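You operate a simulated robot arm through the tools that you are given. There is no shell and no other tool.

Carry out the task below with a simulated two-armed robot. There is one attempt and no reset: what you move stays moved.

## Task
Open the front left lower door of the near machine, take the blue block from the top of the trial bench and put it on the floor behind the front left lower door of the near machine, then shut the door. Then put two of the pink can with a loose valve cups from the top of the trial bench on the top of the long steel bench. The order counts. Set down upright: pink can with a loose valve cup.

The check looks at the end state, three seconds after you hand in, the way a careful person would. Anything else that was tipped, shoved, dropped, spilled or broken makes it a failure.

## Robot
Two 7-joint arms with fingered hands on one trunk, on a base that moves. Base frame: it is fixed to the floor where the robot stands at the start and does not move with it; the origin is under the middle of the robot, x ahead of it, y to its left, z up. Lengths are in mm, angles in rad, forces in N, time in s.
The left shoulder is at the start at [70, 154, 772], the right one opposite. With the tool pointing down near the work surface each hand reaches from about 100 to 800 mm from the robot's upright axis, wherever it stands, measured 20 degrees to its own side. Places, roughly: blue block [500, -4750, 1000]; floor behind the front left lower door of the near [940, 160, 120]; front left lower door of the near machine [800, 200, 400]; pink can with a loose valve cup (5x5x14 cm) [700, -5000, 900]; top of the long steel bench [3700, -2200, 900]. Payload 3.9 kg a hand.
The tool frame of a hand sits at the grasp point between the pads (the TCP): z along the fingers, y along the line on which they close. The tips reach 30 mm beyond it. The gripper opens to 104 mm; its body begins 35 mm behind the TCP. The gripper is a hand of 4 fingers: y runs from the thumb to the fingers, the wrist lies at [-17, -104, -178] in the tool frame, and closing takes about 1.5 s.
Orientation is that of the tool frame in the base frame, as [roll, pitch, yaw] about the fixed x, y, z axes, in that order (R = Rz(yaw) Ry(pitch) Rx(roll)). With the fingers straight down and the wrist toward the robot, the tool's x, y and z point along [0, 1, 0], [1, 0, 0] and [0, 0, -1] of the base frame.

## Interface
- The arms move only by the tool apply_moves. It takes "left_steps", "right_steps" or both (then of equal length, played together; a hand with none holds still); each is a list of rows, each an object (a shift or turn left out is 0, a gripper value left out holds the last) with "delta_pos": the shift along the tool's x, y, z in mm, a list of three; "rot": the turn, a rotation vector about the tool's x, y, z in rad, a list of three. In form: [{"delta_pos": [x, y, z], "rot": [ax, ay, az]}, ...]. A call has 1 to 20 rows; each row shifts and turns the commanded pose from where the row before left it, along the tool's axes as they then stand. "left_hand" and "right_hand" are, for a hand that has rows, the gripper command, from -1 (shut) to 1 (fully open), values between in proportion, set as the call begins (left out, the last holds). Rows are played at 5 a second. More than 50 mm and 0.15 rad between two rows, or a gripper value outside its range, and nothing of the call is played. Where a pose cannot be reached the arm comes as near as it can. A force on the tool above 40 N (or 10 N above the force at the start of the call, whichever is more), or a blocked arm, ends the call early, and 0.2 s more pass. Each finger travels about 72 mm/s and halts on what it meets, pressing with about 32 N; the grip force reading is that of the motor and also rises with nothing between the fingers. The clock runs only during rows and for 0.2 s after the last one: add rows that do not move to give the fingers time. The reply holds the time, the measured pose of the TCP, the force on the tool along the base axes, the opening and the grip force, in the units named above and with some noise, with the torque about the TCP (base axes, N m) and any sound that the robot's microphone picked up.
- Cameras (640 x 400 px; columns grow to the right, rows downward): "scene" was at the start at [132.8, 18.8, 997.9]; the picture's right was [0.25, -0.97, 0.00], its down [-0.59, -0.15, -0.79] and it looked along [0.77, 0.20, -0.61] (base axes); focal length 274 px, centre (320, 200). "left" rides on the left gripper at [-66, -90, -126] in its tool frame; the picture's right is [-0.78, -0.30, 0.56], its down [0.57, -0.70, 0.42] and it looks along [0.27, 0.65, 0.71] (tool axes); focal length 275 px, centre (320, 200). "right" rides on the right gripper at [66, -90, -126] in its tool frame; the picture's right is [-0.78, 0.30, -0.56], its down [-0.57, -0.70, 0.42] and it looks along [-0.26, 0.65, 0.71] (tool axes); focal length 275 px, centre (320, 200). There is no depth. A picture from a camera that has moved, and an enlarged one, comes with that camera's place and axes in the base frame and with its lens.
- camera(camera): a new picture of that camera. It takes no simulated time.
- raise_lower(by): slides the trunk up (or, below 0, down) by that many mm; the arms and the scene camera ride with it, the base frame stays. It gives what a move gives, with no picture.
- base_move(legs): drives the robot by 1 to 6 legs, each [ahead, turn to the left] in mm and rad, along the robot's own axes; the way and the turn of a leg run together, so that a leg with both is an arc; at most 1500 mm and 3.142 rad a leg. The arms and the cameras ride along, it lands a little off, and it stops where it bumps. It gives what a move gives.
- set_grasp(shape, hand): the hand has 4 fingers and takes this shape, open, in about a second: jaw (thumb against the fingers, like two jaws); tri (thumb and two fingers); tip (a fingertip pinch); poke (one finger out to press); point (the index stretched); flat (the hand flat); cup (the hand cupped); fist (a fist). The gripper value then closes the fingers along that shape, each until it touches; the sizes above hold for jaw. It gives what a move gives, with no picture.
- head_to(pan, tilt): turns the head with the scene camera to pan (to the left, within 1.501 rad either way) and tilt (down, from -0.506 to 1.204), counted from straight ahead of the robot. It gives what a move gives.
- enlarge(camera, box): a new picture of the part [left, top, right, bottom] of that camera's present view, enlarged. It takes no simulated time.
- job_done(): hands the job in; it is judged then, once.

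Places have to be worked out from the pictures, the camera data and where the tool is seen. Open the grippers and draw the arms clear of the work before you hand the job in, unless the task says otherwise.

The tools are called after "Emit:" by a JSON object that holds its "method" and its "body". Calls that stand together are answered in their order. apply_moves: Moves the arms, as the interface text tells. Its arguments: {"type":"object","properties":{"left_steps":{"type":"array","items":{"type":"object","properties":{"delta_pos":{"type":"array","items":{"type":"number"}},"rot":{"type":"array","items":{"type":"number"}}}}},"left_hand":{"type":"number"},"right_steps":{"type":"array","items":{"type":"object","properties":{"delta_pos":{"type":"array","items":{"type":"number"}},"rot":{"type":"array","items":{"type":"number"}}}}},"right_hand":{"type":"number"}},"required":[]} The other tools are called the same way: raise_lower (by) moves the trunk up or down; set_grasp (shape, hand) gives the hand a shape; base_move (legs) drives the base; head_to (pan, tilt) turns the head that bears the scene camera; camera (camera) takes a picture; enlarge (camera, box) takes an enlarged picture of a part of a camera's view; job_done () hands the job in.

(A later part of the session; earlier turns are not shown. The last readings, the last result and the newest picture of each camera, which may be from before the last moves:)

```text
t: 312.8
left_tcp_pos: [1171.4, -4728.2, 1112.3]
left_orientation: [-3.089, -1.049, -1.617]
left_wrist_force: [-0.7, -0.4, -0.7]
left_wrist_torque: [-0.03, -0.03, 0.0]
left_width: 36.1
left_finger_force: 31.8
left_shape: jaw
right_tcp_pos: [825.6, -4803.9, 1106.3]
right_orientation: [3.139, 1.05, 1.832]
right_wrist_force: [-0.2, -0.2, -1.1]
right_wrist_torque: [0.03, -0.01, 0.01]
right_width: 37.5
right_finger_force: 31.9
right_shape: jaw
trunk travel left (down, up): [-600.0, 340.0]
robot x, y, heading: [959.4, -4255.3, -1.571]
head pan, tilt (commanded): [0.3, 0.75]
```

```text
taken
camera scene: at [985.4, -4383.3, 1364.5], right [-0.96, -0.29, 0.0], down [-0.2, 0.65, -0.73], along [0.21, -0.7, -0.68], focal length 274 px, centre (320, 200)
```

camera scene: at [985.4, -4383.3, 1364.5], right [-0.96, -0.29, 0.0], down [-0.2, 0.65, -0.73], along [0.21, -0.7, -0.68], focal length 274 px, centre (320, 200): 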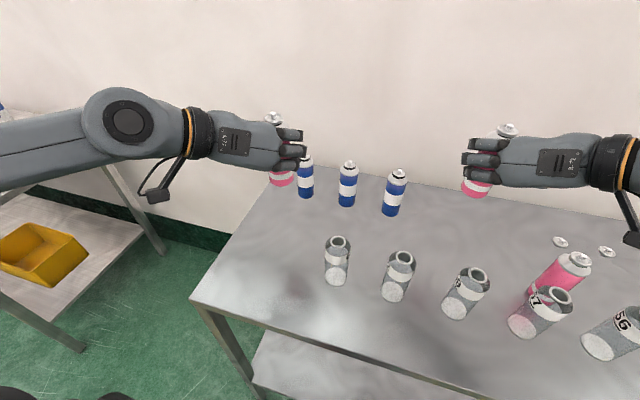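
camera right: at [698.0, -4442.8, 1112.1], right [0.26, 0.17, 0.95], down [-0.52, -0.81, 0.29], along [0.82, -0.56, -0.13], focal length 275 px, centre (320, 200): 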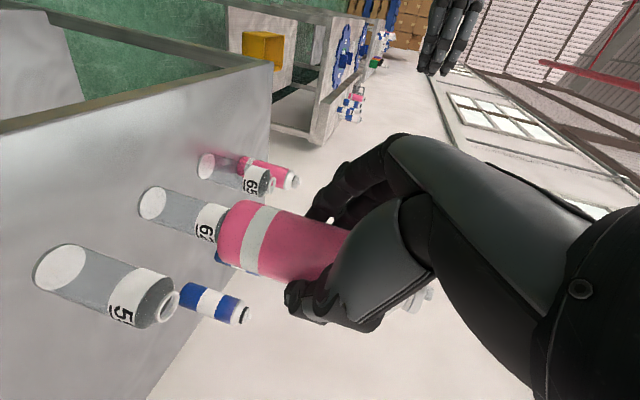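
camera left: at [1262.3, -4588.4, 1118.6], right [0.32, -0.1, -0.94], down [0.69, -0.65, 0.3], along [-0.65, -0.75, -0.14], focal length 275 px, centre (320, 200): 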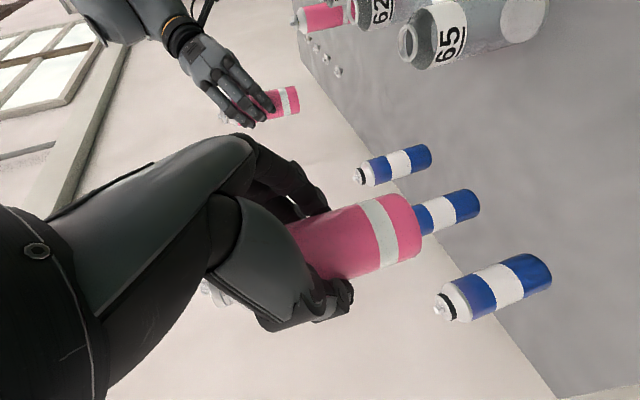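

Both cans are held upright. I back away from the bench, turn to face +x and look for the way to the long steel bench.

Emit:
{"method": "base_move", "body": {"legs": [[-320, 0], [0, 1.571]]}}

Emit:
{"method": "head_to", "body": {"pan": 0.0, "tilt": 0.25}}

Emit:
{"method": "camera", "body": {"camera": "scene"}}

Emit:
{"method": "head_to", "body": {"pan": 0.8, "tilt": 0.25}}

Emit:
{"method": "camera", "body": {"camera": "scene"}}

```text
t: 318.8
left_tcp_pos: [1439.3, -3718.0, 1113.8]
left_orientation: [-3.089, -1.05, -0.04]
left_wrist_force: [0.2, -0.6, -0.5]
left_wrist_torque: [0.0, 0.0, 0.0]
left_width: 36.0
left_finger_force: 31.8
left_shape: jaw
right_tcp_pos: [1516.2, -4063.8, 1106.7]
right_orientation: [-3.14, 1.049, -2.869]
right_wrist_force: [-1.1, -0.4, -0.5]
right_wrist_torque: [0.01, 0.02, 0.0]
right_width: 37.5
right_finger_force: 31.9
right_shape: jaw
trunk travel left (down, up): [-600.0, 340.0]
robot x, y, heading: [963.0, -3932.9, 0.009]
head pan, tilt (commanded): [0.3, 0.75]
```

```text
t: 319.7
left_tcp_pos: [1438.4, -3718.2, 1112.5]
left_orientation: [-3.086, -1.05, -0.042]
left_wrist_force: [0.5, -0.6, -1.2]
left_wrist_torque: [0.01, -0.01, 0.0]
left_width: 35.9
left_finger_force: 32.0
left_shape: jaw
right_tcp_pos: [1517.7, -4063.7, 1106.6]
right_orientation: [3.14, 1.05, -2.873]
right_wrist_force: [0.5, -0.4, -0.1]
right_wrist_torque: [-0.04, -0.02, 0.02]
right_width: 37.3
right_finger_force: 32.5
right_shape: jaw
trunk travel left (down, up): [-600.0, 340.0]
robot x, y, heading: [963.3, -3934.5, 0.006]
head pan, tilt (commanded): [0.0, 0.25]
```

```text
taken
camera scene: at [1105.8, -3932.6, 1409.5], right [0.01, -1.0, 0.0], down [-0.25, 0.0, -0.97], along [0.97, 0.01, -0.25], focal length 274 px, centre (320, 200)
```

scene: 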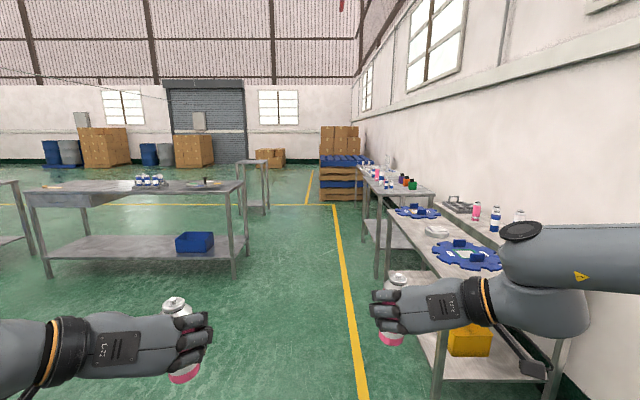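

```text
t: 320.8
left_tcp_pos: [1439.8, -3718.4, 1112.1]
left_orientation: [-3.091, -1.048, -0.039]
left_wrist_force: [-0.3, -0.1, -0.7]
left_wrist_torque: [0.01, 0.03, 0.01]
left_width: 35.8
left_finger_force: 32.0
left_shape: jaw
right_tcp_pos: [1517.0, -4063.9, 1107.1]
right_orientation: [-3.142, 1.049, -2.87]
right_wrist_force: [-0.5, 0.6, 0.3]
right_wrist_torque: [0.01, -0.02, -0.01]
right_width: 37.4
right_finger_force: 31.8
right_shape: jaw
trunk travel left (down, up): [-600.0, 340.0]
robot x, y, heading: [962.5, -3932.3, 0.001]
head pan, tilt (commanded): [0.799, 0.25]
```

```text
taken
camera scene: at [1077.2, -3865.9, 1409.6], right [0.72, -0.69, 0.0], down [-0.17, -0.18, -0.97], along [0.67, 0.7, -0.25], focal length 274 px, centre (320, 200)
```

scene: 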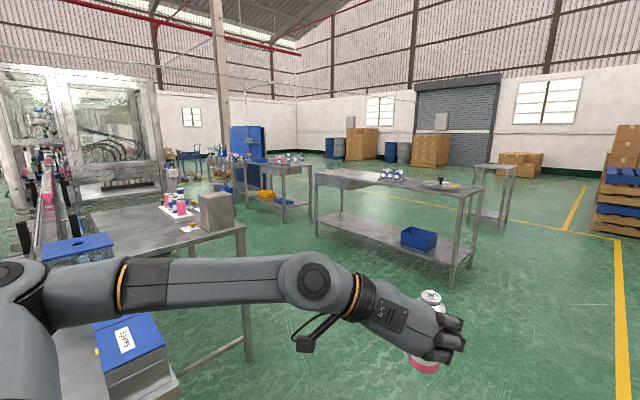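

The long steel bench stands at about x 3550–4200, y -3070 to -1230, with some items on it. I drive straight on past the conveyor's end table, then turn left toward it.

Emit:
{"method": "base_move", "body": {"legs": [[740, 0], [0, 0.75], [1000, 0]]}}

Emit:
{"method": "head_to", "body": {"pan": 0.0, "tilt": 0.3}}

Emit:
{"method": "camera", "body": {"camera": "scene"}}

```text
t: 331.6
left_tcp_pos: [2635.7, -2760.5, 1111.6]
left_orientation: [-3.093, -1.049, 0.712]
left_wrist_force: [0.1, -0.4, -0.1]
left_wrist_torque: [-0.03, 0.0, -0.01]
left_width: 36.1
left_finger_force: 32.2
left_shape: jaw
right_tcp_pos: [2927.0, -2962.1, 1106.7]
right_orientation: [-3.14, 1.05, -2.121]
right_wrist_force: [-0.4, 0.0, 0.2]
right_wrist_torque: [-0.01, 0.0, 0.02]
right_width: 37.2
right_finger_force: 31.5
right_shape: jaw
trunk travel left (down, up): [-600.0, 340.0]
robot x, y, heading: [2430.0, -3242.7, 0.76]
head pan, tilt (commanded): [0.799, 0.25]
```

```text
t: 332.7
left_tcp_pos: [2636.0, -2762.5, 1113.2]
left_orientation: [-3.089, -1.05, 0.711]
left_wrist_force: [0.8, 0.5, -0.1]
left_wrist_torque: [-0.02, 0.01, 0.02]
left_width: 35.9
left_finger_force: 32.5
left_shape: jaw
right_tcp_pos: [2927.0, -2960.9, 1107.2]
right_orientation: [3.14, 1.048, -2.125]
right_wrist_force: [0.1, -0.6, -1.1]
right_wrist_torque: [0.02, 0.0, 0.0]
right_width: 37.3
right_finger_force: 31.8
right_shape: jaw
trunk travel left (down, up): [-600.0, 340.0]
robot x, y, heading: [2430.2, -3240.1, 0.754]
head pan, tilt (commanded): [0.0, 0.3]
```

```text
taken
camera scene: at [2534.7, -3145.5, 1404.9], right [0.69, -0.73, 0.0], down [-0.22, -0.2, -0.96], along [0.7, 0.65, -0.3], focal length 274 px, centre (320, 200)
```

scene: 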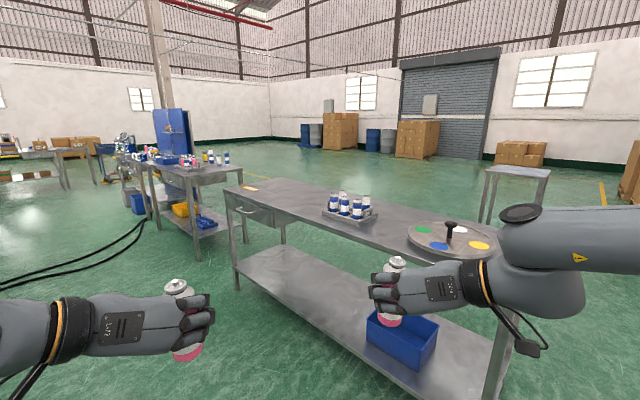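

The bench top's left part (y from about -1350 to -2050) is free; a tray stands at y≈-2240 and a disc at y≈-2800. I drive alongside and turn to face the free part.

Emit:
{"method": "base_move", "body": {"legs": [[0, 0.55], [800, 0], [790, 0], [0, -1.305]]}}

Emit:
{"method": "head_to", "body": {"pan": 0.0, "tilt": 0.5}}

Emit:
{"method": "camera", "body": {"camera": "scene"}}

```text
t: 345.6
left_tcp_pos: [3336.3, -1492.2, 1113.0]
left_orientation: [-3.089, -1.051, -0.047]
left_wrist_force: [0.1, 0.4, -0.5]
left_wrist_torque: [0.01, 0.01, 0.0]
left_width: 35.9
left_finger_force: 31.8
left_shape: jaw
right_tcp_pos: [3411.4, -1839.1, 1107.3]
right_orientation: [3.141, 1.048, -2.876]
right_wrist_force: [0.0, 0.0, -0.8]
right_wrist_torque: [0.02, 0.0, 0.02]
right_width: 37.1
right_finger_force: 31.8
right_shape: jaw
trunk travel left (down, up): [-600.0, 340.0]
robot x, y, heading: [2857.8, -1704.1, -0.003]
head pan, tilt (commanded): [0.0, 0.3]
```

```text
t: 346.4
left_tcp_pos: [3335.6, -1492.4, 1112.2]
left_orientation: [-3.089, -1.051, -0.044]
left_wrist_force: [-0.8, -0.1, -0.9]
left_wrist_torque: [0.02, 0.02, 0.02]
left_width: 36.0
left_finger_force: 31.9
left_shape: jaw
right_tcp_pos: [3411.3, -1838.9, 1106.4]
right_orientation: [3.138, 1.048, -2.881]
right_wrist_force: [0.2, -0.7, 0.0]
right_wrist_torque: [0.0, -0.02, 0.0]
right_width: 37.0
right_finger_force: 32.2
right_shape: jaw
trunk travel left (down, up): [-600.0, 340.0]
robot x, y, heading: [2858.4, -1702.5, 0.003]
head pan, tilt (commanded): [0.0, 0.499]
```

```text
taken
camera scene: at [2998.8, -1705.2, 1386.5], right [0.0, -1.0, 0.0], down [-0.48, 0.0, -0.88], along [0.88, 0.0, -0.48], focal length 274 px, centre (320, 200)
```

scene: 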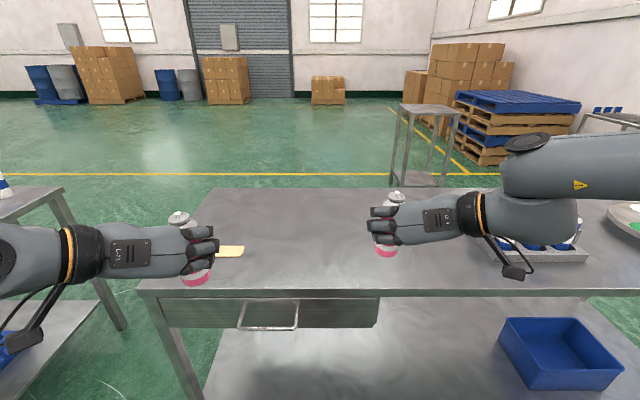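

The free stretch of bench top lies between the yellow item (y≈-1440) and the tray (y≈-2210); top z≈862. I shift the base toward it to stand at about [3110, -1810].

Emit:
{"method": "base_move", "body": {"legs": [[0, -0.4], [285, 0], [0, 0.4]]}}

Emit:
{"method": "head_to", "body": {"pan": 0.0, "tilt": 0.7}}

Emit:
{"method": "camera", "body": {"camera": "scene"}}

Emit:
{"method": "camera", "body": {"camera": "right"}}

Emit:
{"method": "camera", "body": {"camera": "left"}}

```text
t: 350.7
left_tcp_pos: [3599.6, -1605.9, 1111.9]
left_orientation: [-3.09, -1.05, -0.049]
left_wrist_force: [-0.2, 0.0, -0.6]
left_wrist_torque: [0.0, 0.02, -0.04]
left_width: 35.7
left_finger_force: 32.3
left_shape: jaw
right_tcp_pos: [3673.0, -1953.3, 1107.5]
right_orientation: [3.14, 1.051, -2.882]
right_wrist_force: [0.6, -0.2, -0.3]
right_wrist_torque: [0.02, 0.05, 0.02]
right_width: 37.0
right_finger_force: 32.0
right_shape: jaw
trunk travel left (down, up): [-600.0, 340.0]
robot x, y, heading: [3122.6, -1811.8, -0.005]
head pan, tilt (commanded): [0.0, 0.499]
```

```text
t: 351.5
left_tcp_pos: [3598.7, -1605.1, 1113.0]
left_orientation: [-3.092, -1.051, -0.046]
left_wrist_force: [0.0, -0.7, -0.9]
left_wrist_torque: [-0.01, -0.01, 0.01]
left_width: 35.6
left_finger_force: 32.6
left_shape: jaw
right_tcp_pos: [3672.4, -1951.5, 1107.0]
right_orientation: [-3.139, 1.05, -2.879]
right_wrist_force: [0.8, 0.3, -0.2]
right_wrist_torque: [-0.02, 0.01, 0.01]
right_width: 37.1
right_finger_force: 31.6
right_shape: jaw
trunk travel left (down, up): [-600.0, 340.0]
robot x, y, heading: [3122.0, -1815.2, -0.004]
head pan, tilt (commanded): [0.0, 0.7]
```

```text
taken
camera scene: at [3253.7, -1816.9, 1368.8], right [0.0, -1.0, 0.0], down [-0.64, 0.0, -0.77], along [0.77, 0.0, -0.64], focal length 274 px, centre (320, 200)
```

scene: 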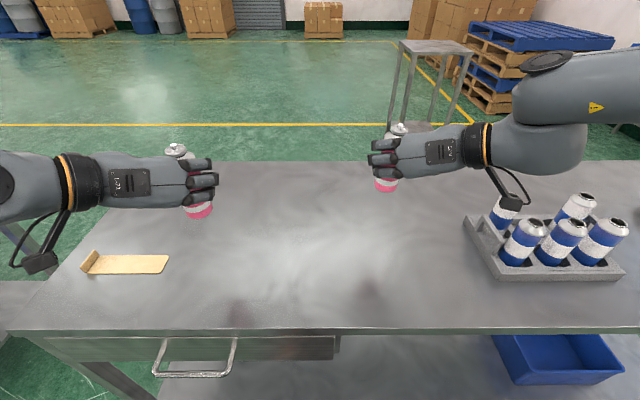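

```text
taken
camera right: at [3557.0, -2076.8, 1112.4], right [-0.17, 0.26, 0.95], down [0.81, -0.51, 0.29], along [0.56, 0.82, -0.13], focal length 275 px, centre (320, 200)
```

right: 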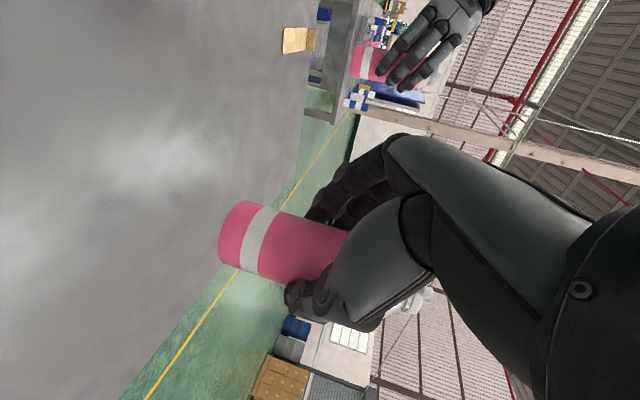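

```text
taken
camera left: at [3457.2, -1516.2, 1118.4], right [0.1, 0.32, -0.94], down [0.66, 0.69, 0.3], along [0.75, -0.65, -0.14], focal length 275 px, centre (320, 200)
```

left: 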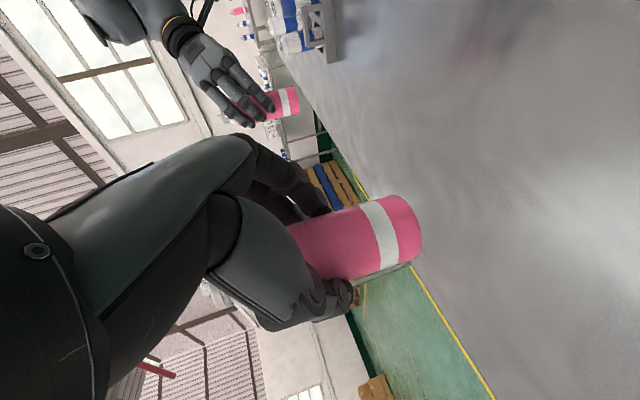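

There is plenty of free top between the yellow paddle and the tray. I move the right can 70 mm further left, away from the tray, and lower it toward the bench.

Emit:
{"method": "apply_moves", "body": {"right_steps": [{"delta_pos": [-2.3, 17.4, 4]}, {"delta_pos": [-2.3, 17.4, 4]}, {"delta_pos": [-2.3, 17.4, 4]}, {"delta_pos": [-2.3, 17.4, 4]}, {"delta_pos": [13, 0, 7.5]}, {"delta_pos": [13, 0, 7.5]}, {"delta_pos": [13, 0, 7.5]}, {"delta_pos": [13, 0, 7.5]}, {"delta_pos": [13, 0, 7.5]}, {"delta_pos": [13, 0, 7.5]}, {"delta_pos": [13, 0, 7.5]}, {"delta_pos": [13, 0, 7.5]}, {"delta_pos": [0, 0, 0]}]}}

Emit:
{"method": "camera", "body": {"camera": "right"}}

Emit:
{"method": "camera", "body": {"camera": "scene"}}

```text
t: 354.3
left_tcp_pos: [3597.0, -1605.3, 1113.7]
left_orientation: [-3.09, -1.049, -0.048]
left_wrist_force: [0.4, 0.9, -0.7]
left_wrist_torque: [-0.01, 0.01, -0.02]
left_width: 35.6
left_finger_force: 32.0
left_shape: jaw
right_tcp_pos: [3673.1, -1879.9, 986.1]
right_orientation: [-3.14, 1.05, -2.879]
right_wrist_force: [0.2, -0.4, -0.3]
right_wrist_torque: [0.0, 0.0, 0.01]
right_width: 36.9
right_finger_force: 31.5
right_shape: jaw
trunk travel left (down, up): [-600.0, 340.0]
robot x, y, heading: [3120.6, -1815.3, -0.008]
head pan, tilt (commanded): [0.0, 0.7]
```

```text
taken
camera right: at [3557.2, -2005.0, 991.8], right [-0.17, 0.26, 0.95], down [0.81, -0.51, 0.29], along [0.56, 0.82, -0.13], focal length 275 px, centre (320, 200)
```

right: 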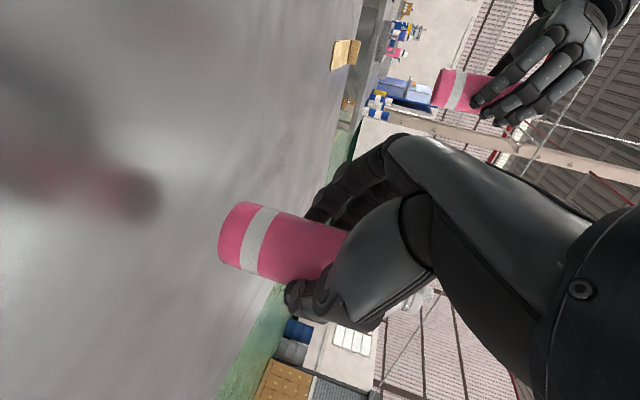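

```text
taken
camera scene: at [3253.4, -1817.0, 1368.8], right [0.0, -1.0, 0.0], down [-0.64, 0.0, -0.76], along [0.76, 0.0, -0.64], focal length 274 px, centre (320, 200)
```

scene: 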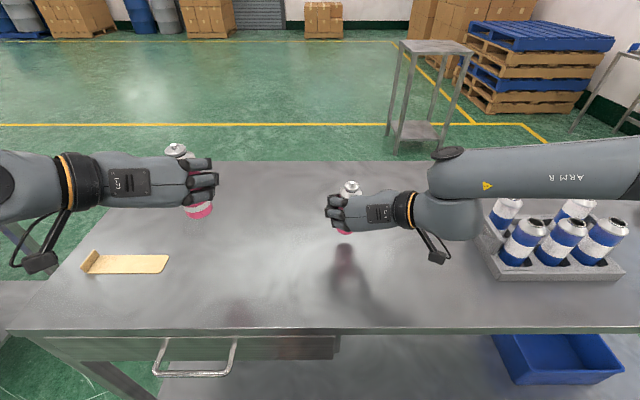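

The can is about 45 mm above the top, upright. I lower on in smaller steps.

Emit:
{"method": "apply_moves", "body": {"right_steps": [{"delta_pos": [8.66, 0, 5]}, {"delta_pos": [8.66, 0, 5]}, {"delta_pos": [6.1, 0, 3.5]}, {"delta_pos": [0, 0, 0]}]}}

Emit:
{"method": "enlarge", "body": {"camera": "right", "box": [60, 140, 360, 320]}}

```text
t: 355.3
left_tcp_pos: [3599.1, -1605.6, 1114.0]
left_orientation: [-3.088, -1.049, -0.049]
left_wrist_force: [-0.5, -1.1, -0.2]
left_wrist_torque: [0.0, 0.03, -0.02]
left_width: 35.9
left_finger_force: 32.0
left_shape: jaw
right_tcp_pos: [3671.7, -1880.1, 959.7]
right_orientation: [-3.141, 1.047, -2.882]
right_wrist_force: [0.1, -0.3, -2.0]
right_wrist_torque: [0.0, -0.03, -0.02]
right_width: 37.0
right_finger_force: 32.3
right_shape: jaw
trunk travel left (down, up): [-600.0, 340.0]
robot x, y, heading: [3121.2, -1815.3, -0.003]
head pan, tilt (commanded): [0.0, 0.7]
```

```text
2.13 times, centred on (210, 230) of right
camera zoom: at [3557.2, -2004.9, 965.3], right [-0.17, 0.26, 0.95], down [0.81, -0.51, 0.29], along [0.56, 0.82, -0.13], focal length 587 px, centre (555, 136)
```

zoom: 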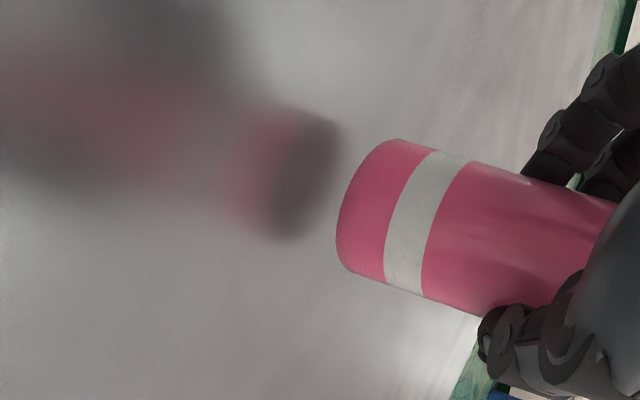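

The gap to its reflection is small now. I lower in 3 mm steps until I feel contact.

Emit:
{"method": "apply_moves", "body": {"right_steps": [{"delta_pos": [2.6, 0, 1.5]}, {"delta_pos": [0, 0, 0]}, {"delta_pos": [2.6, 0, 1.5]}, {"delta_pos": [0, 0, 0]}]}}

Emit:
{"method": "apply_moves", "body": {"right_steps": [{"delta_pos": [2.6, 0, 1.5]}, {"delta_pos": [0, 0, 0]}]}}

```text
t: 356.3
left_tcp_pos: [3599.0, -1605.9, 1111.5]
left_orientation: [-3.094, -1.052, -0.045]
left_wrist_force: [0.9, -1.4, -0.1]
left_wrist_torque: [0.0, -0.02, -0.01]
left_width: 35.7
left_finger_force: 32.0
left_shape: jaw
right_tcp_pos: [3671.9, -1881.9, 954.4]
right_orientation: [-3.14, 1.048, -2.88]
right_wrist_force: [-0.4, -1.1, 0.0]
right_wrist_torque: [-0.02, 0.01, 0.0]
right_width: 37.0
right_finger_force: 31.9
right_shape: jaw
trunk travel left (down, up): [-600.0, 340.0]
robot x, y, heading: [3119.8, -1811.3, -0.002]
head pan, tilt (commanded): [0.0, 0.7]
```

```text
t: 356.9
left_tcp_pos: [3598.4, -1605.9, 1111.7]
left_orientation: [-3.089, -1.051, -0.049]
left_wrist_force: [0.2, 0.3, 0.0]
left_wrist_torque: [-0.03, 0.0, 0.04]
left_width: 35.5
left_finger_force: 32.0
left_shape: jaw
right_tcp_pos: [3672.1, -1880.4, 950.9]
right_orientation: [-3.139, 1.051, -2.879]
right_wrist_force: [-0.3, 0.1, -1.7]
right_wrist_torque: [0.02, -0.01, 0.03]
right_width: 37.0
right_finger_force: 31.8
right_shape: jaw
trunk travel left (down, up): [-600.0, 340.0]
robot x, y, heading: [3118.6, -1810.8, -0.003]
head pan, tilt (commanded): [0.0, 0.7]
```

Still free at 951. I continue down in 3 mm steps.

Emit:
{"method": "apply_moves", "body": {"right_steps": [{"delta_pos": [2.6, 0, 1.5]}, {"delta_pos": [0, 0, 0]}]}}

Emit:
{"method": "apply_moves", "body": {"right_steps": [{"delta_pos": [2.6, 0, 1.5]}, {"delta_pos": [0, 0, 0]}]}}

Emit:
{"method": "enlarge", "body": {"camera": "right", "box": [60, 140, 360, 320]}}

```text
t: 357.5
left_tcp_pos: [3597.1, -1605.5, 1111.6]
left_orientation: [-3.092, -1.051, -0.046]
left_wrist_force: [-0.6, 0.4, 0.0]
left_wrist_torque: [0.0, 0.0, 0.03]
left_width: 36.0
left_finger_force: 32.3
left_shape: jaw
right_tcp_pos: [3672.9, -1880.1, 948.6]
right_orientation: [-3.138, 1.051, -2.878]
right_wrist_force: [-0.3, 0.0, 0.6]
right_wrist_torque: [0.01, -0.03, -0.01]
right_width: 36.8
right_finger_force: 32.4
right_shape: jaw
trunk travel left (down, up): [-600.0, 340.0]
robot x, y, heading: [3120.7, -1819.8, -0.005]
head pan, tilt (commanded): [0.0, 0.7]
```

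```text
t: 358.1
left_tcp_pos: [3597.2, -1605.0, 1113.6]
left_orientation: [-3.088, -1.05, -0.049]
left_wrist_force: [0.1, 0.0, 0.0]
left_wrist_torque: [0.0, 0.02, -0.01]
left_width: 35.6
left_finger_force: 32.2
left_shape: jaw
right_tcp_pos: [3672.5, -1879.8, 946.7]
right_orientation: [-3.139, 1.056, -2.879]
right_wrist_force: [3.0, 1.8, 9.6]
right_wrist_torque: [0.11, -0.11, -0.03]
right_width: 37.0
right_finger_force: 32.2
right_shape: jaw
trunk travel left (down, up): [-600.0, 340.0]
robot x, y, heading: [3117.9, -1815.6, -0.009]
head pan, tilt (commanded): [0.0, 0.7]
```

```text
2.13 times, centred on (210, 230) of right
camera zoom: at [3557.3, -2003.8, 951.9], right [-0.17, 0.26, 0.95], down [0.81, -0.51, 0.29], along [0.56, 0.82, -0.12], focal length 587 px, centre (555, 136)
```

zoom: 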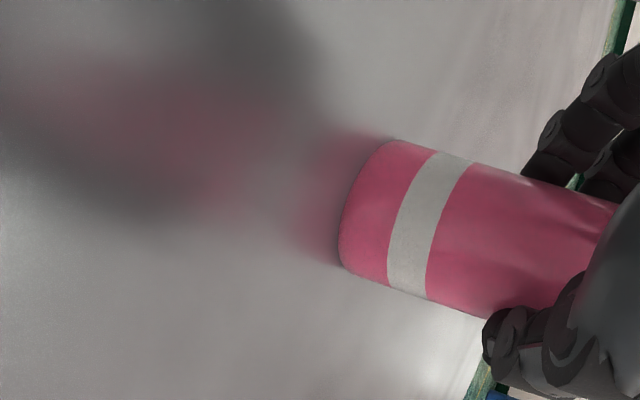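

Contact at z≈947 (10 N): the can stands on the bench. I relieve the pressure slightly and open the fingers in stages.

Emit:
{"method": "apply_moves", "body": {"right_steps": [{"delta_pos": [-1.3, 0, -0.75]}, {"delta_pos": [0, 0, 0]}]}}

Emit:
{"method": "apply_moves", "body": {"right_steps": [{"delta_pos": [0, 0, 0]}, {"delta_pos": [0, 0, 0]}, {"delta_pos": [0, 0, 0]}], "right_hand": -0.1}}

Emit:
{"method": "camera", "body": {"camera": "right"}}

Emit:
{"method": "enlarge", "body": {"camera": "scene", "box": [280, 140, 440, 280]}}

```text
t: 358.7
left_tcp_pos: [3598.5, -1604.6, 1112.6]
left_orientation: [-3.088, -1.052, -0.049]
left_wrist_force: [-0.3, -0.1, -1.3]
left_wrist_torque: [0.03, 0.01, -0.01]
left_width: 35.7
left_finger_force: 31.5
left_shape: jaw
right_tcp_pos: [3671.5, -1880.4, 948.3]
right_orientation: [-3.134, 1.051, -2.874]
right_wrist_force: [2.0, 1.8, 7.7]
right_wrist_torque: [0.13, -0.11, 0.0]
right_width: 36.9
right_finger_force: 32.3
right_shape: jaw
trunk travel left (down, up): [-600.0, 340.0]
robot x, y, heading: [3116.9, -1817.1, -0.006]
head pan, tilt (commanded): [0.0, 0.7]
```

```text
t: 359.5
left_tcp_pos: [3598.0, -1606.5, 1111.5]
left_orientation: [-3.09, -1.049, -0.05]
left_wrist_force: [-0.2, 0.3, -0.2]
left_wrist_torque: [0.0, 0.03, 0.0]
left_width: 35.9
left_finger_force: 31.9
left_shape: jaw
right_tcp_pos: [3671.8, -1880.3, 946.1]
right_orientation: [3.141, 1.049, -2.884]
right_wrist_force: [-0.5, -0.3, -0.2]
right_wrist_torque: [-0.01, 0.0, 0.03]
right_width: 46.4
right_finger_force: 0.0
right_shape: jaw
trunk travel left (down, up): [-600.0, 340.0]
robot x, y, heading: [3118.3, -1813.5, -0.004]
head pan, tilt (commanded): [0.0, 0.7]
```

```text
taken
camera right: at [3556.7, -2005.1, 951.6], right [-0.17, 0.26, 0.95], down [0.81, -0.51, 0.29], along [0.56, 0.82, -0.13], focal length 275 px, centre (320, 200)
```

right: 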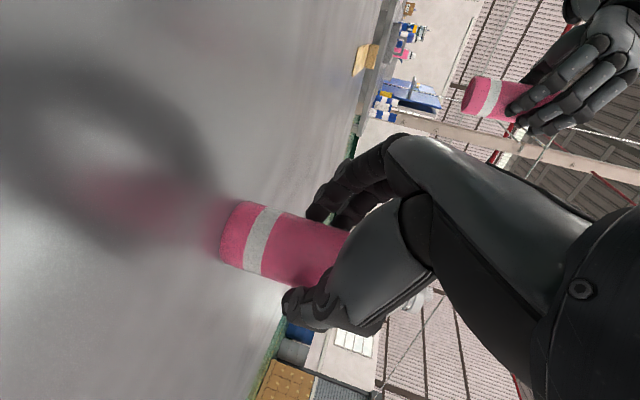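

```text
2.86 times, centred on (360, 210) of scene
camera zoom: at [3253.4, -1817.0, 1368.7], right [-0.01, -1.0, 0.0], down [-0.64, 0.0, -0.76], along [0.76, 0.0, -0.64], focal length 782 px, centre (206, 171)
```

zoom: 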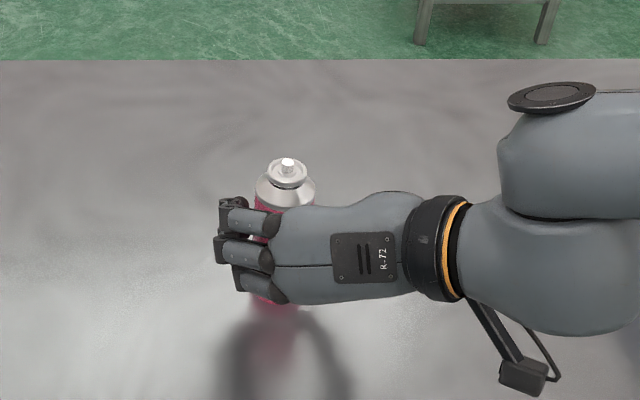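

The can stands by itself. I open the hand fully.

Emit:
{"method": "apply_moves", "body": {"right_steps": [{"delta_pos": [0, 0, 0]}, {"delta_pos": [0, 0, 0]}, {"delta_pos": [0, 0, 0]}, {"delta_pos": [0, 0, 0]}, {"delta_pos": [0, 0, 0]}], "right_hand": 1}}

Emit:
{"method": "camera", "body": {"camera": "right"}}

Emit:
{"method": "enlarge", "body": {"camera": "scene", "box": [280, 140, 440, 280]}}

```text
t: 360.7
left_tcp_pos: [3598.9, -1604.7, 1113.3]
left_orientation: [-3.087, -1.051, -0.052]
left_wrist_force: [-0.1, 0.2, 0.2]
left_wrist_torque: [0.0, 0.01, 0.04]
left_width: 35.9
left_finger_force: 31.4
left_shape: jaw
right_tcp_pos: [3672.6, -1880.2, 947.4]
right_orientation: [3.14, 1.052, -2.883]
right_wrist_force: [0.4, 0.5, -1.1]
right_wrist_torque: [0.01, -0.02, -0.01]
right_width: 103.7
right_finger_force: 0.0
right_shape: jaw
trunk travel left (down, up): [-600.0, 340.0]
robot x, y, heading: [3121.3, -1809.8, -0.003]
head pan, tilt (commanded): [0.0, 0.7]
```

```text
taken
camera right: at [3557.3, -2004.8, 951.9], right [-0.17, 0.26, 0.95], down [0.81, -0.51, 0.29], along [0.56, 0.82, -0.13], focal length 275 px, centre (320, 200)
```

right: 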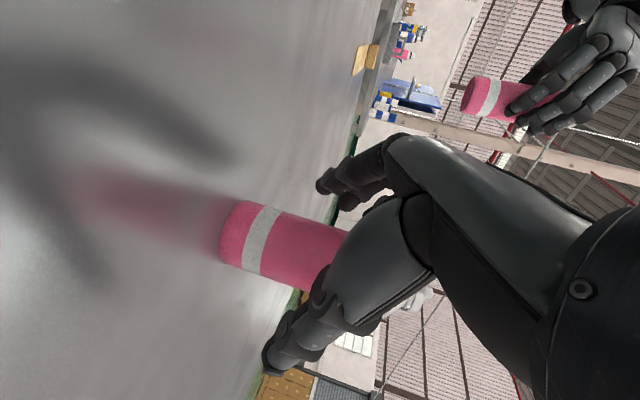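

```text
2.86 times, centred on (360, 210) of scene
camera zoom: at [3253.7, -1817.2, 1368.7], right [0.0, -1.0, 0.0], down [-0.64, 0.0, -0.76], along [0.76, 0.0, -0.64], focal length 782 px, centre (206, 171)
```

zoom: 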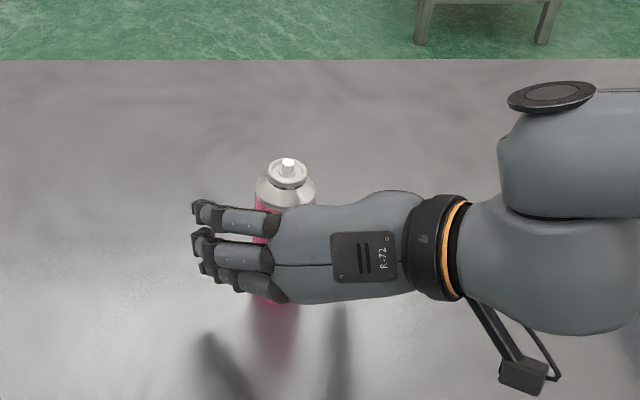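

The can stands upright with its cup on and the hand fully open. I raise the hand straight up off it.

Emit:
{"method": "apply_moves", "body": {"right_steps": [{"delta_pos": [-8.66, 0, -5]}, {"delta_pos": [-13, 0, -7.5]}, {"delta_pos": [-13, 0, -7.5]}, {"delta_pos": [-13, 0, -7.5]}, {"delta_pos": [-13, 0, -7.5]}, {"delta_pos": [-13, 0, -7.5]}, {"delta_pos": [-13, 0, -7.5]}, {"delta_pos": [-13, 0, -7.5]}, {"delta_pos": [-13, 0, -7.5]}, {"delta_pos": [-13, 0, -7.5]}, {"delta_pos": [-13, 0, -7.5]}]}}

Emit:
{"method": "camera", "body": {"camera": "scene"}}

```text
t: 363.1
left_tcp_pos: [3597.2, -1605.9, 1112.0]
left_orientation: [-3.088, -1.05, -0.049]
left_wrist_force: [-0.2, -0.2, -0.9]
left_wrist_torque: [0.01, 0.01, 0.01]
left_width: 35.8
left_finger_force: 31.8
left_shape: jaw
right_tcp_pos: [3672.6, -1880.0, 1105.9]
right_orientation: [-3.135, 1.05, -2.874]
right_wrist_force: [0.0, -1.0, 0.0]
right_wrist_torque: [0.01, 0.01, -0.01]
right_width: 103.6
right_finger_force: 0.0
right_shape: jaw
trunk travel left (down, up): [-600.0, 340.0]
robot x, y, heading: [3120.0, -1814.8, -0.006]
head pan, tilt (commanded): [0.0, 0.7]
```

```text
taken
camera scene: at [3253.1, -1816.7, 1368.8], right [0.0, -1.0, 0.0], down [-0.64, 0.0, -0.77], along [0.77, 0.0, -0.64], focal length 274 px, centre (320, 200)
```

scene: 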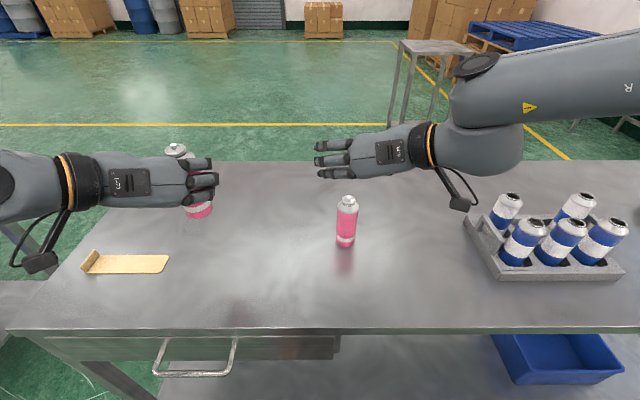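

The first can stands upright on the bench. Now I lower the left can the same way.

Emit:
{"method": "apply_moves", "body": {"left_steps": [{"delta_pos": [-8.67, 0.28, 4.97]}, {"delta_pos": [-13, 0.42, 7.45]}, {"delta_pos": [-13, 0.42, 7.45]}, {"delta_pos": [-13, 0.42, 7.45]}, {"delta_pos": [-13, 0.42, 7.45]}, {"delta_pos": [-13, 0.42, 7.45]}, {"delta_pos": [-13, 0.42, 7.45]}, {"delta_pos": [-13, 0.42, 7.45]}, {"delta_pos": [-13, 0.42, 7.45]}, {"delta_pos": [-8.67, 0.28, 4.97]}, {"delta_pos": [0, 0, 0]}]}}

Emit:
{"method": "camera", "body": {"camera": "left"}}

Emit:
{"method": "camera", "body": {"camera": "scene"}}

```text
t: 365.5
left_tcp_pos: [3598.0, -1605.5, 971.8]
left_orientation: [-3.088, -1.049, -0.051]
left_wrist_force: [-0.3, 0.4, -0.8]
left_wrist_torque: [0.03, 0.02, 0.03]
left_width: 35.5
left_finger_force: 32.1
left_shape: jaw
right_tcp_pos: [3671.4, -1880.9, 1107.7]
right_orientation: [3.14, 1.049, -2.882]
right_wrist_force: [-0.1, -0.2, -0.4]
right_wrist_torque: [0.0, 0.01, -0.07]
right_width: 103.5
right_finger_force: 0.0
right_shape: jaw
trunk travel left (down, up): [-600.0, 340.0]
robot x, y, heading: [3116.6, -1815.3, -0.005]
head pan, tilt (commanded): [0.0, 0.7]
```

```text
taken
camera left: at [3457.3, -1516.5, 978.1], right [0.1, 0.32, -0.94], down [0.66, 0.69, 0.3], along [0.75, -0.65, -0.14], focal length 275 px, centre (320, 200)
```

left: 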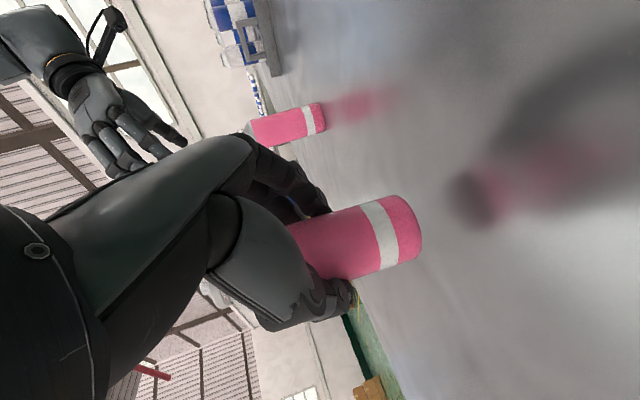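

```text
taken
camera scene: at [3253.6, -1817.3, 1368.8], right [-0.01, -1.0, 0.0], down [-0.64, 0.0, -0.76], along [0.76, 0.0, -0.64], focal length 274 px, centre (320, 200)
```

scene: 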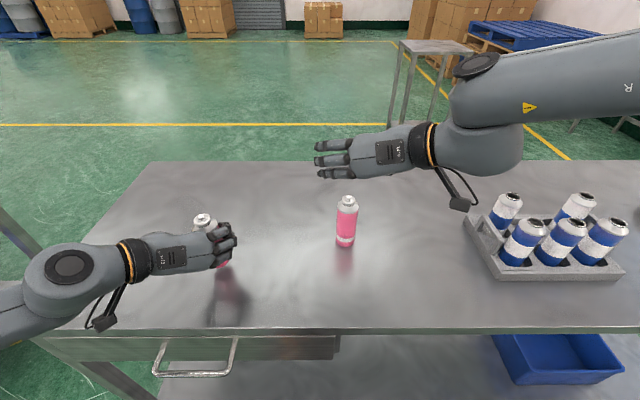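

The left can is upright about 25 mm above the top, clear of the paddle. I lower in small steps.

Emit:
{"method": "apply_moves", "body": {"left_steps": [{"delta_pos": [-6.9, 0.2, 4]}, {"delta_pos": [-5.2, 0.2, 3]}, {"delta_pos": [0, 0, 0]}]}}

Emit:
{"method": "apply_moves", "body": {"left_steps": [{"delta_pos": [-2.6, 0.1, 1.5]}, {"delta_pos": [0, 0, 0]}, {"delta_pos": [-2.6, 0.1, 1.5]}, {"delta_pos": [0, 0, 0]}]}}

Emit:
{"method": "enlarge", "body": {"camera": "left", "box": [280, 140, 520, 320]}}

```text
t: 366.3
left_tcp_pos: [3598.8, -1605.8, 958.9]
left_orientation: [-3.089, -1.051, -0.05]
left_wrist_force: [-0.2, 0.4, -0.5]
left_wrist_torque: [0.02, 0.02, -0.01]
left_width: 35.5
left_finger_force: 32.0
left_shape: jaw
right_tcp_pos: [3671.1, -1880.9, 1105.7]
right_orientation: [-3.138, 1.049, -2.879]
right_wrist_force: [0.3, -0.1, -0.3]
right_wrist_torque: [-0.01, -0.01, -0.03]
right_width: 103.7
right_finger_force: 0.1
right_shape: jaw
trunk travel left (down, up): [-600.0, 340.0]
robot x, y, heading: [3116.7, -1813.9, -0.004]
head pan, tilt (commanded): [0.0, 0.7]
```

```text
t: 367.3
left_tcp_pos: [3598.3, -1606.5, 952.7]
left_orientation: [-3.091, -1.049, -0.046]
left_wrist_force: [-0.1, 0.3, -0.8]
left_wrist_torque: [-0.01, 0.02, 0.03]
left_width: 35.7
left_finger_force: 32.2
left_shape: jaw
right_tcp_pos: [3671.5, -1880.6, 1105.0]
right_orientation: [-3.141, 1.052, -2.88]
right_wrist_force: [-0.3, 0.0, -0.3]
right_wrist_torque: [0.01, 0.01, -0.03]
right_width: 103.8
right_finger_force: 0.1
right_shape: jaw
trunk travel left (down, up): [-600.0, 340.0]
robot x, y, heading: [3123.0, -1814.5, -0.003]
head pan, tilt (commanded): [0.0, 0.7]
```

```text
2.22 times, centred on (400, 230) of left
camera zoom: at [3457.7, -1516.8, 958.4], right [0.1, 0.32, -0.94], down [0.66, 0.69, 0.31], along [0.75, -0.65, -0.14], focal length 612 px, centre (142, 133)
```

zoom: 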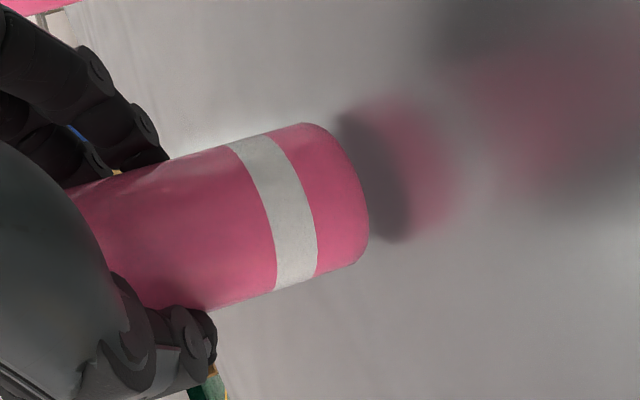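

Still a small gap to its reflection. I go on in 2–3 mm steps.

Emit:
{"method": "apply_moves", "body": {"left_steps": [{"delta_pos": [-2.6, 0.1, 1.5]}, {"delta_pos": [0, 0, 0]}]}}

Emit:
{"method": "apply_moves", "body": {"left_steps": [{"delta_pos": [-2.2, 0.1, 1.2]}, {"delta_pos": [0, 0, 0]}]}}

Emit:
{"method": "enlarge", "body": {"camera": "left", "box": [280, 140, 520, 320]}}

```text
t: 367.9
left_tcp_pos: [3598.8, -1606.2, 948.1]
left_orientation: [-3.089, -1.05, -0.05]
left_wrist_force: [0.0, 0.5, -0.8]
left_wrist_torque: [0.0, 0.05, -0.04]
left_width: 35.6
left_finger_force: 31.7
left_shape: jaw
right_tcp_pos: [3672.2, -1881.7, 1105.4]
right_orientation: [-3.141, 1.051, -2.882]
right_wrist_force: [-0.4, 0.6, 0.6]
right_wrist_torque: [0.0, 0.01, 0.0]
right_width: 103.6
right_finger_force: 0.0
right_shape: jaw
trunk travel left (down, up): [-600.0, 340.0]
robot x, y, heading: [3115.8, -1816.8, -0.007]
head pan, tilt (commanded): [0.0, 0.7]
```

```text
t: 368.5
left_tcp_pos: [3598.7, -1606.4, 945.7]
left_orientation: [-3.089, -1.051, -0.05]
left_wrist_force: [0.3, 0.2, 2.0]
left_wrist_torque: [-0.01, -0.02, -0.01]
left_width: 35.6
left_finger_force: 32.1
left_shape: jaw
right_tcp_pos: [3670.9, -1882.1, 1105.3]
right_orientation: [-3.141, 1.05, -2.88]
right_wrist_force: [0.0, 0.2, -0.5]
right_wrist_torque: [0.01, 0.0, -0.02]
right_width: 103.3
right_finger_force: 0.1
right_shape: jaw
trunk travel left (down, up): [-600.0, 340.0]
robot x, y, heading: [3120.2, -1815.7, -0.007]
head pan, tilt (commanded): [0.0, 0.7]
```

```text
2.22 times, centred on (400, 230) of left
camera zoom: at [3457.8, -1516.8, 952.9], right [0.1, 0.32, -0.94], down [0.65, 0.69, 0.31], along [0.75, -0.65, -0.14], focal length 612 px, centre (142, 133)
```

zoom: 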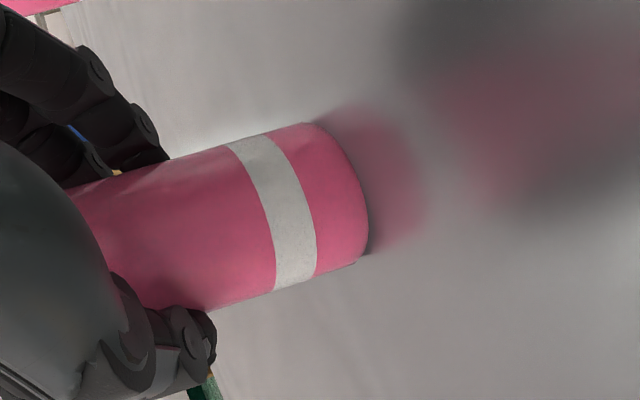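

The base meets its reflection and the force shows 2 N contact. One more millimetre, then I open in stages.

Emit:
{"method": "apply_moves", "body": {"left_steps": [{"delta_pos": [-1, 0, 0.6]}, {"delta_pos": [0, 0, 0]}]}}

Emit:
{"method": "apply_moves", "body": {"left_steps": [{"delta_pos": [0, 0, 0]}, {"delta_pos": [0, 0, 0]}, {"delta_pos": [0, 0, 0]}], "left_hand": -0.1}}

Emit:
{"method": "camera", "body": {"camera": "left"}}

Emit:
{"method": "enlarge", "body": {"camera": "scene", "box": [130, 180, 290, 310]}}

```text
t: 369.1
left_tcp_pos: [3598.2, -1605.9, 945.4]
left_orientation: [-3.089, -1.05, -0.049]
left_wrist_force: [1.6, -0.7, 6.0]
left_wrist_torque: [-0.1, -0.05, 0.05]
left_width: 35.8
left_finger_force: 31.8
left_shape: jaw
right_tcp_pos: [3671.4, -1880.9, 1106.2]
right_orientation: [-3.141, 1.051, -2.882]
right_wrist_force: [0.6, 0.2, -0.5]
right_wrist_torque: [0.0, 0.01, -0.01]
right_width: 103.6
right_finger_force: 0.0
right_shape: jaw
trunk travel left (down, up): [-600.0, 340.0]
robot x, y, heading: [3119.9, -1812.4, -0.008]
head pan, tilt (commanded): [0.0, 0.7]
```

```text
t: 369.9
left_tcp_pos: [3598.3, -1605.3, 945.7]
left_orientation: [-3.088, -1.049, -0.052]
left_wrist_force: [-0.1, 0.1, 0.0]
left_wrist_torque: [-0.04, 0.0, -0.03]
left_width: 46.5
left_finger_force: 0.0
left_shape: jaw
right_tcp_pos: [3671.7, -1881.8, 1106.5]
right_orientation: [3.14, 1.051, -2.884]
right_wrist_force: [-0.1, -0.1, 0.0]
right_wrist_torque: [0.0, 0.02, -0.03]
right_width: 103.4
right_finger_force: 0.0
right_shape: jaw
trunk travel left (down, up): [-600.0, 340.0]
robot x, y, heading: [3118.3, -1810.5, -0.007]
head pan, tilt (commanded): [0.0, 0.7]
```

```text
taken
camera left: at [3457.6, -1516.5, 951.4], right [0.1, 0.32, -0.94], down [0.66, 0.69, 0.3], along [0.75, -0.65, -0.14], focal length 275 px, centre (320, 200)
```

left: 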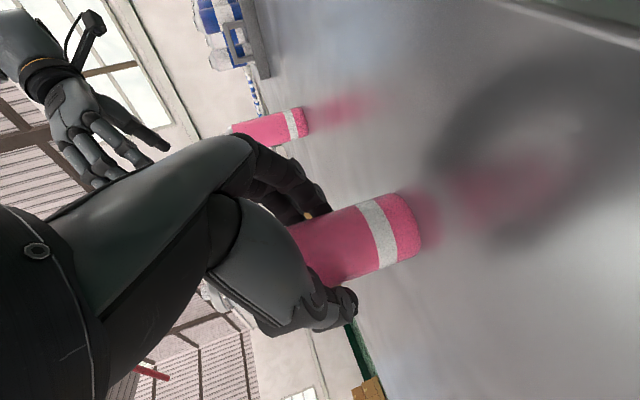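

```text
3.08 times, centred on (210, 245) of scene
camera zoom: at [3253.5, -1817.3, 1368.7], right [0.0, -1.0, 0.0], down [-0.64, 0.0, -0.76], along [0.76, 0.0, -0.64], focal length 842 px, centre (658, 62)
```

zoom: 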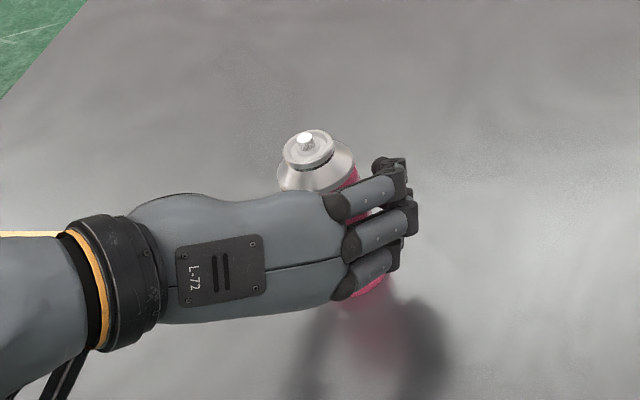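

The left can stands free. I open the left hand fully and then raise it straight up.

Emit:
{"method": "apply_moves", "body": {"left_steps": [{"delta_pos": [0, 0, 0]}, {"delta_pos": [0, 0, 0]}, {"delta_pos": [0, 0, 0]}, {"delta_pos": [0, 0, 0]}, {"delta_pos": [0, 0, 0]}], "left_hand": 1}}

Emit:
{"method": "apply_moves", "body": {"left_steps": [{"delta_pos": [8.67, -0.28, -4.97]}, {"delta_pos": [13, -0.42, -7.45]}, {"delta_pos": [13, -0.42, -7.45]}, {"delta_pos": [13, -0.42, -7.45]}, {"delta_pos": [13, -0.42, -7.45]}, {"delta_pos": [13, -0.42, -7.45]}, {"delta_pos": [13, -0.42, -7.45]}, {"delta_pos": [13, -0.42, -7.45]}, {"delta_pos": [13, -0.42, -7.45]}, {"delta_pos": [13, -0.42, -7.45]}, {"delta_pos": [13, -0.42, -7.45]}]}}

Emit:
{"method": "camera", "body": {"camera": "scene"}}

Emit:
{"method": "enlarge", "body": {"camera": "scene", "box": [160, 170, 400, 310]}}

```text
t: 371.1
left_tcp_pos: [3599.5, -1604.9, 945.9]
left_orientation: [-3.088, -1.051, -0.05]
left_wrist_force: [0.9, 0.4, 0.5]
left_wrist_torque: [-0.02, 0.05, -0.02]
left_width: 103.4
left_finger_force: 0.1
left_shape: jaw
right_tcp_pos: [3671.6, -1880.3, 1106.5]
right_orientation: [-3.141, 1.051, -2.88]
right_wrist_force: [0.2, 0.2, 0.2]
right_wrist_torque: [-0.01, -0.04, -0.01]
right_width: 103.6
right_finger_force: 0.2
right_shape: jaw
trunk travel left (down, up): [-600.0, 340.0]
robot x, y, heading: [3120.4, -1815.9, -0.01]
head pan, tilt (commanded): [0.0, 0.7]
```

```text
t: 373.5
left_tcp_pos: [3598.8, -1604.7, 1105.9]
left_orientation: [-3.086, -1.051, -0.05]
left_wrist_force: [0.7, -0.2, -0.6]
left_wrist_torque: [-0.06, -0.03, -0.01]
left_width: 103.4
left_finger_force: 0.1
left_shape: jaw
right_tcp_pos: [3671.8, -1881.3, 1106.5]
right_orientation: [-3.141, 1.052, -2.882]
right_wrist_force: [-0.3, 0.2, -0.3]
right_wrist_torque: [-0.01, 0.0, 0.0]
right_width: 103.6
right_finger_force: 0.1
right_shape: jaw
trunk travel left (down, up): [-600.0, 340.0]
robot x, y, heading: [3118.4, -1814.0, -0.008]
head pan, tilt (commanded): [0.0, 0.7]
```

```text
taken
camera scene: at [3253.5, -1817.2, 1368.8], right [0.0, -1.0, 0.0], down [-0.64, 0.0, -0.76], along [0.76, 0.0, -0.64], focal length 274 px, centre (320, 200)
```

scene: 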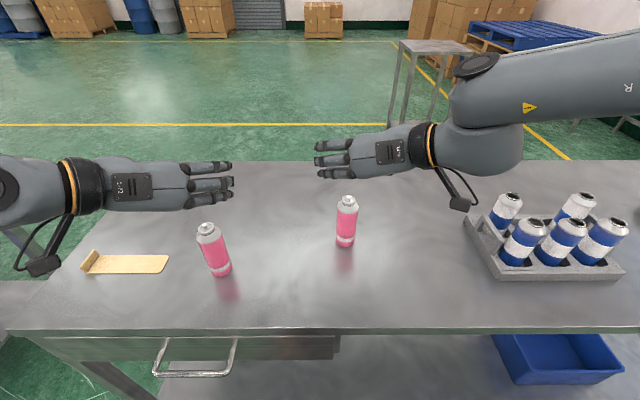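

```text
2.67 times, centred on (280, 240) of scene
camera zoom: at [3253.5, -1817.2, 1368.8], right [0.0, -1.0, 0.0], down [-0.64, 0.0, -0.76], along [0.76, 0.0, -0.64], focal length 730 px, centre (427, 93)
```

zoom: 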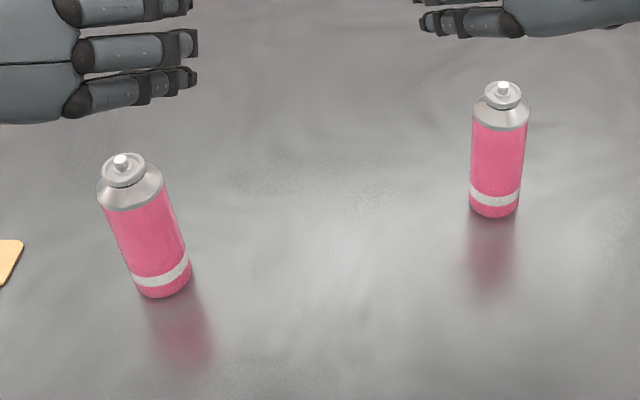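

Both cans stand upright on the long steel bench with their cups on. I back the robot away so the arms are clear.

Emit:
{"method": "base_move", "body": {"legs": [[-350, 0]]}}

Emit:
{"method": "head_to", "body": {"pan": 0.0, "tilt": 0.5}}

Emit:
{"method": "camera", "body": {"camera": "scene"}}

Emit:
{"method": "enlarge", "body": {"camera": "scene", "box": [200, 160, 400, 280]}}

```text
t: 375.7
left_tcp_pos: [3247.9, -1603.7, 1106.1]
left_orientation: [-3.09, -1.052, -0.048]
left_wrist_force: [0.0, 0.2, 0.1]
left_wrist_torque: [-0.02, 0.0, 0.0]
left_width: 103.9
left_finger_force: 0.1
left_shape: jaw
right_tcp_pos: [3320.0, -1879.1, 1105.8]
right_orientation: [3.141, 1.05, -2.881]
right_wrist_force: [-0.6, -0.3, 0.2]
right_wrist_torque: [-0.04, 0.0, -0.04]
right_width: 103.4
right_finger_force: 0.1
right_shape: jaw
trunk travel left (down, up): [-600.0, 340.0]
robot x, y, heading: [2767.7, -1808.4, -0.004]
head pan, tilt (commanded): [0.0, 0.7]
```

```text
t: 376.5
left_tcp_pos: [3246.4, -1604.5, 1105.8]
left_orientation: [-3.087, -1.051, -0.051]
left_wrist_force: [0.1, -0.9, -0.1]
left_wrist_torque: [0.02, -0.02, 0.03]
left_width: 103.8
left_finger_force: 0.2
left_shape: jaw
right_tcp_pos: [3319.3, -1879.6, 1107.4]
right_orientation: [-3.138, 1.05, -2.878]
right_wrist_force: [-0.6, -0.2, -0.1]
right_wrist_torque: [-0.01, 0.0, 0.02]
right_width: 103.6
right_finger_force: 0.1
right_shape: jaw
trunk travel left (down, up): [-600.0, 340.0]
robot x, y, heading: [2772.3, -1813.2, -0.009]
head pan, tilt (commanded): [0.0, 0.499]
```

```text
taken
camera scene: at [2907.8, -1815.5, 1386.5], right [-0.01, -1.0, 0.0], down [-0.48, 0.0, -0.88], along [0.88, 0.0, -0.48], focal length 274 px, centre (320, 200)
```

scene: 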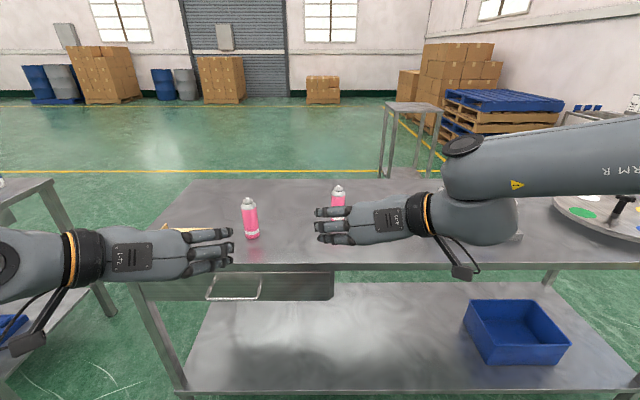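

```text
3.20 times, centred on (300, 220) of scene
camera zoom: at [2907.8, -1815.5, 1386.5], right [-0.01, -1.0, 0.0], down [-0.48, 0.0, -0.88], along [0.88, 0.0, -0.48], focal length 876 px, centre (384, 136)
```

zoom: 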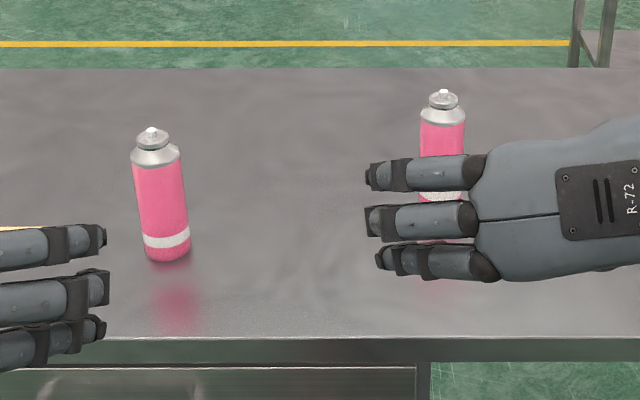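

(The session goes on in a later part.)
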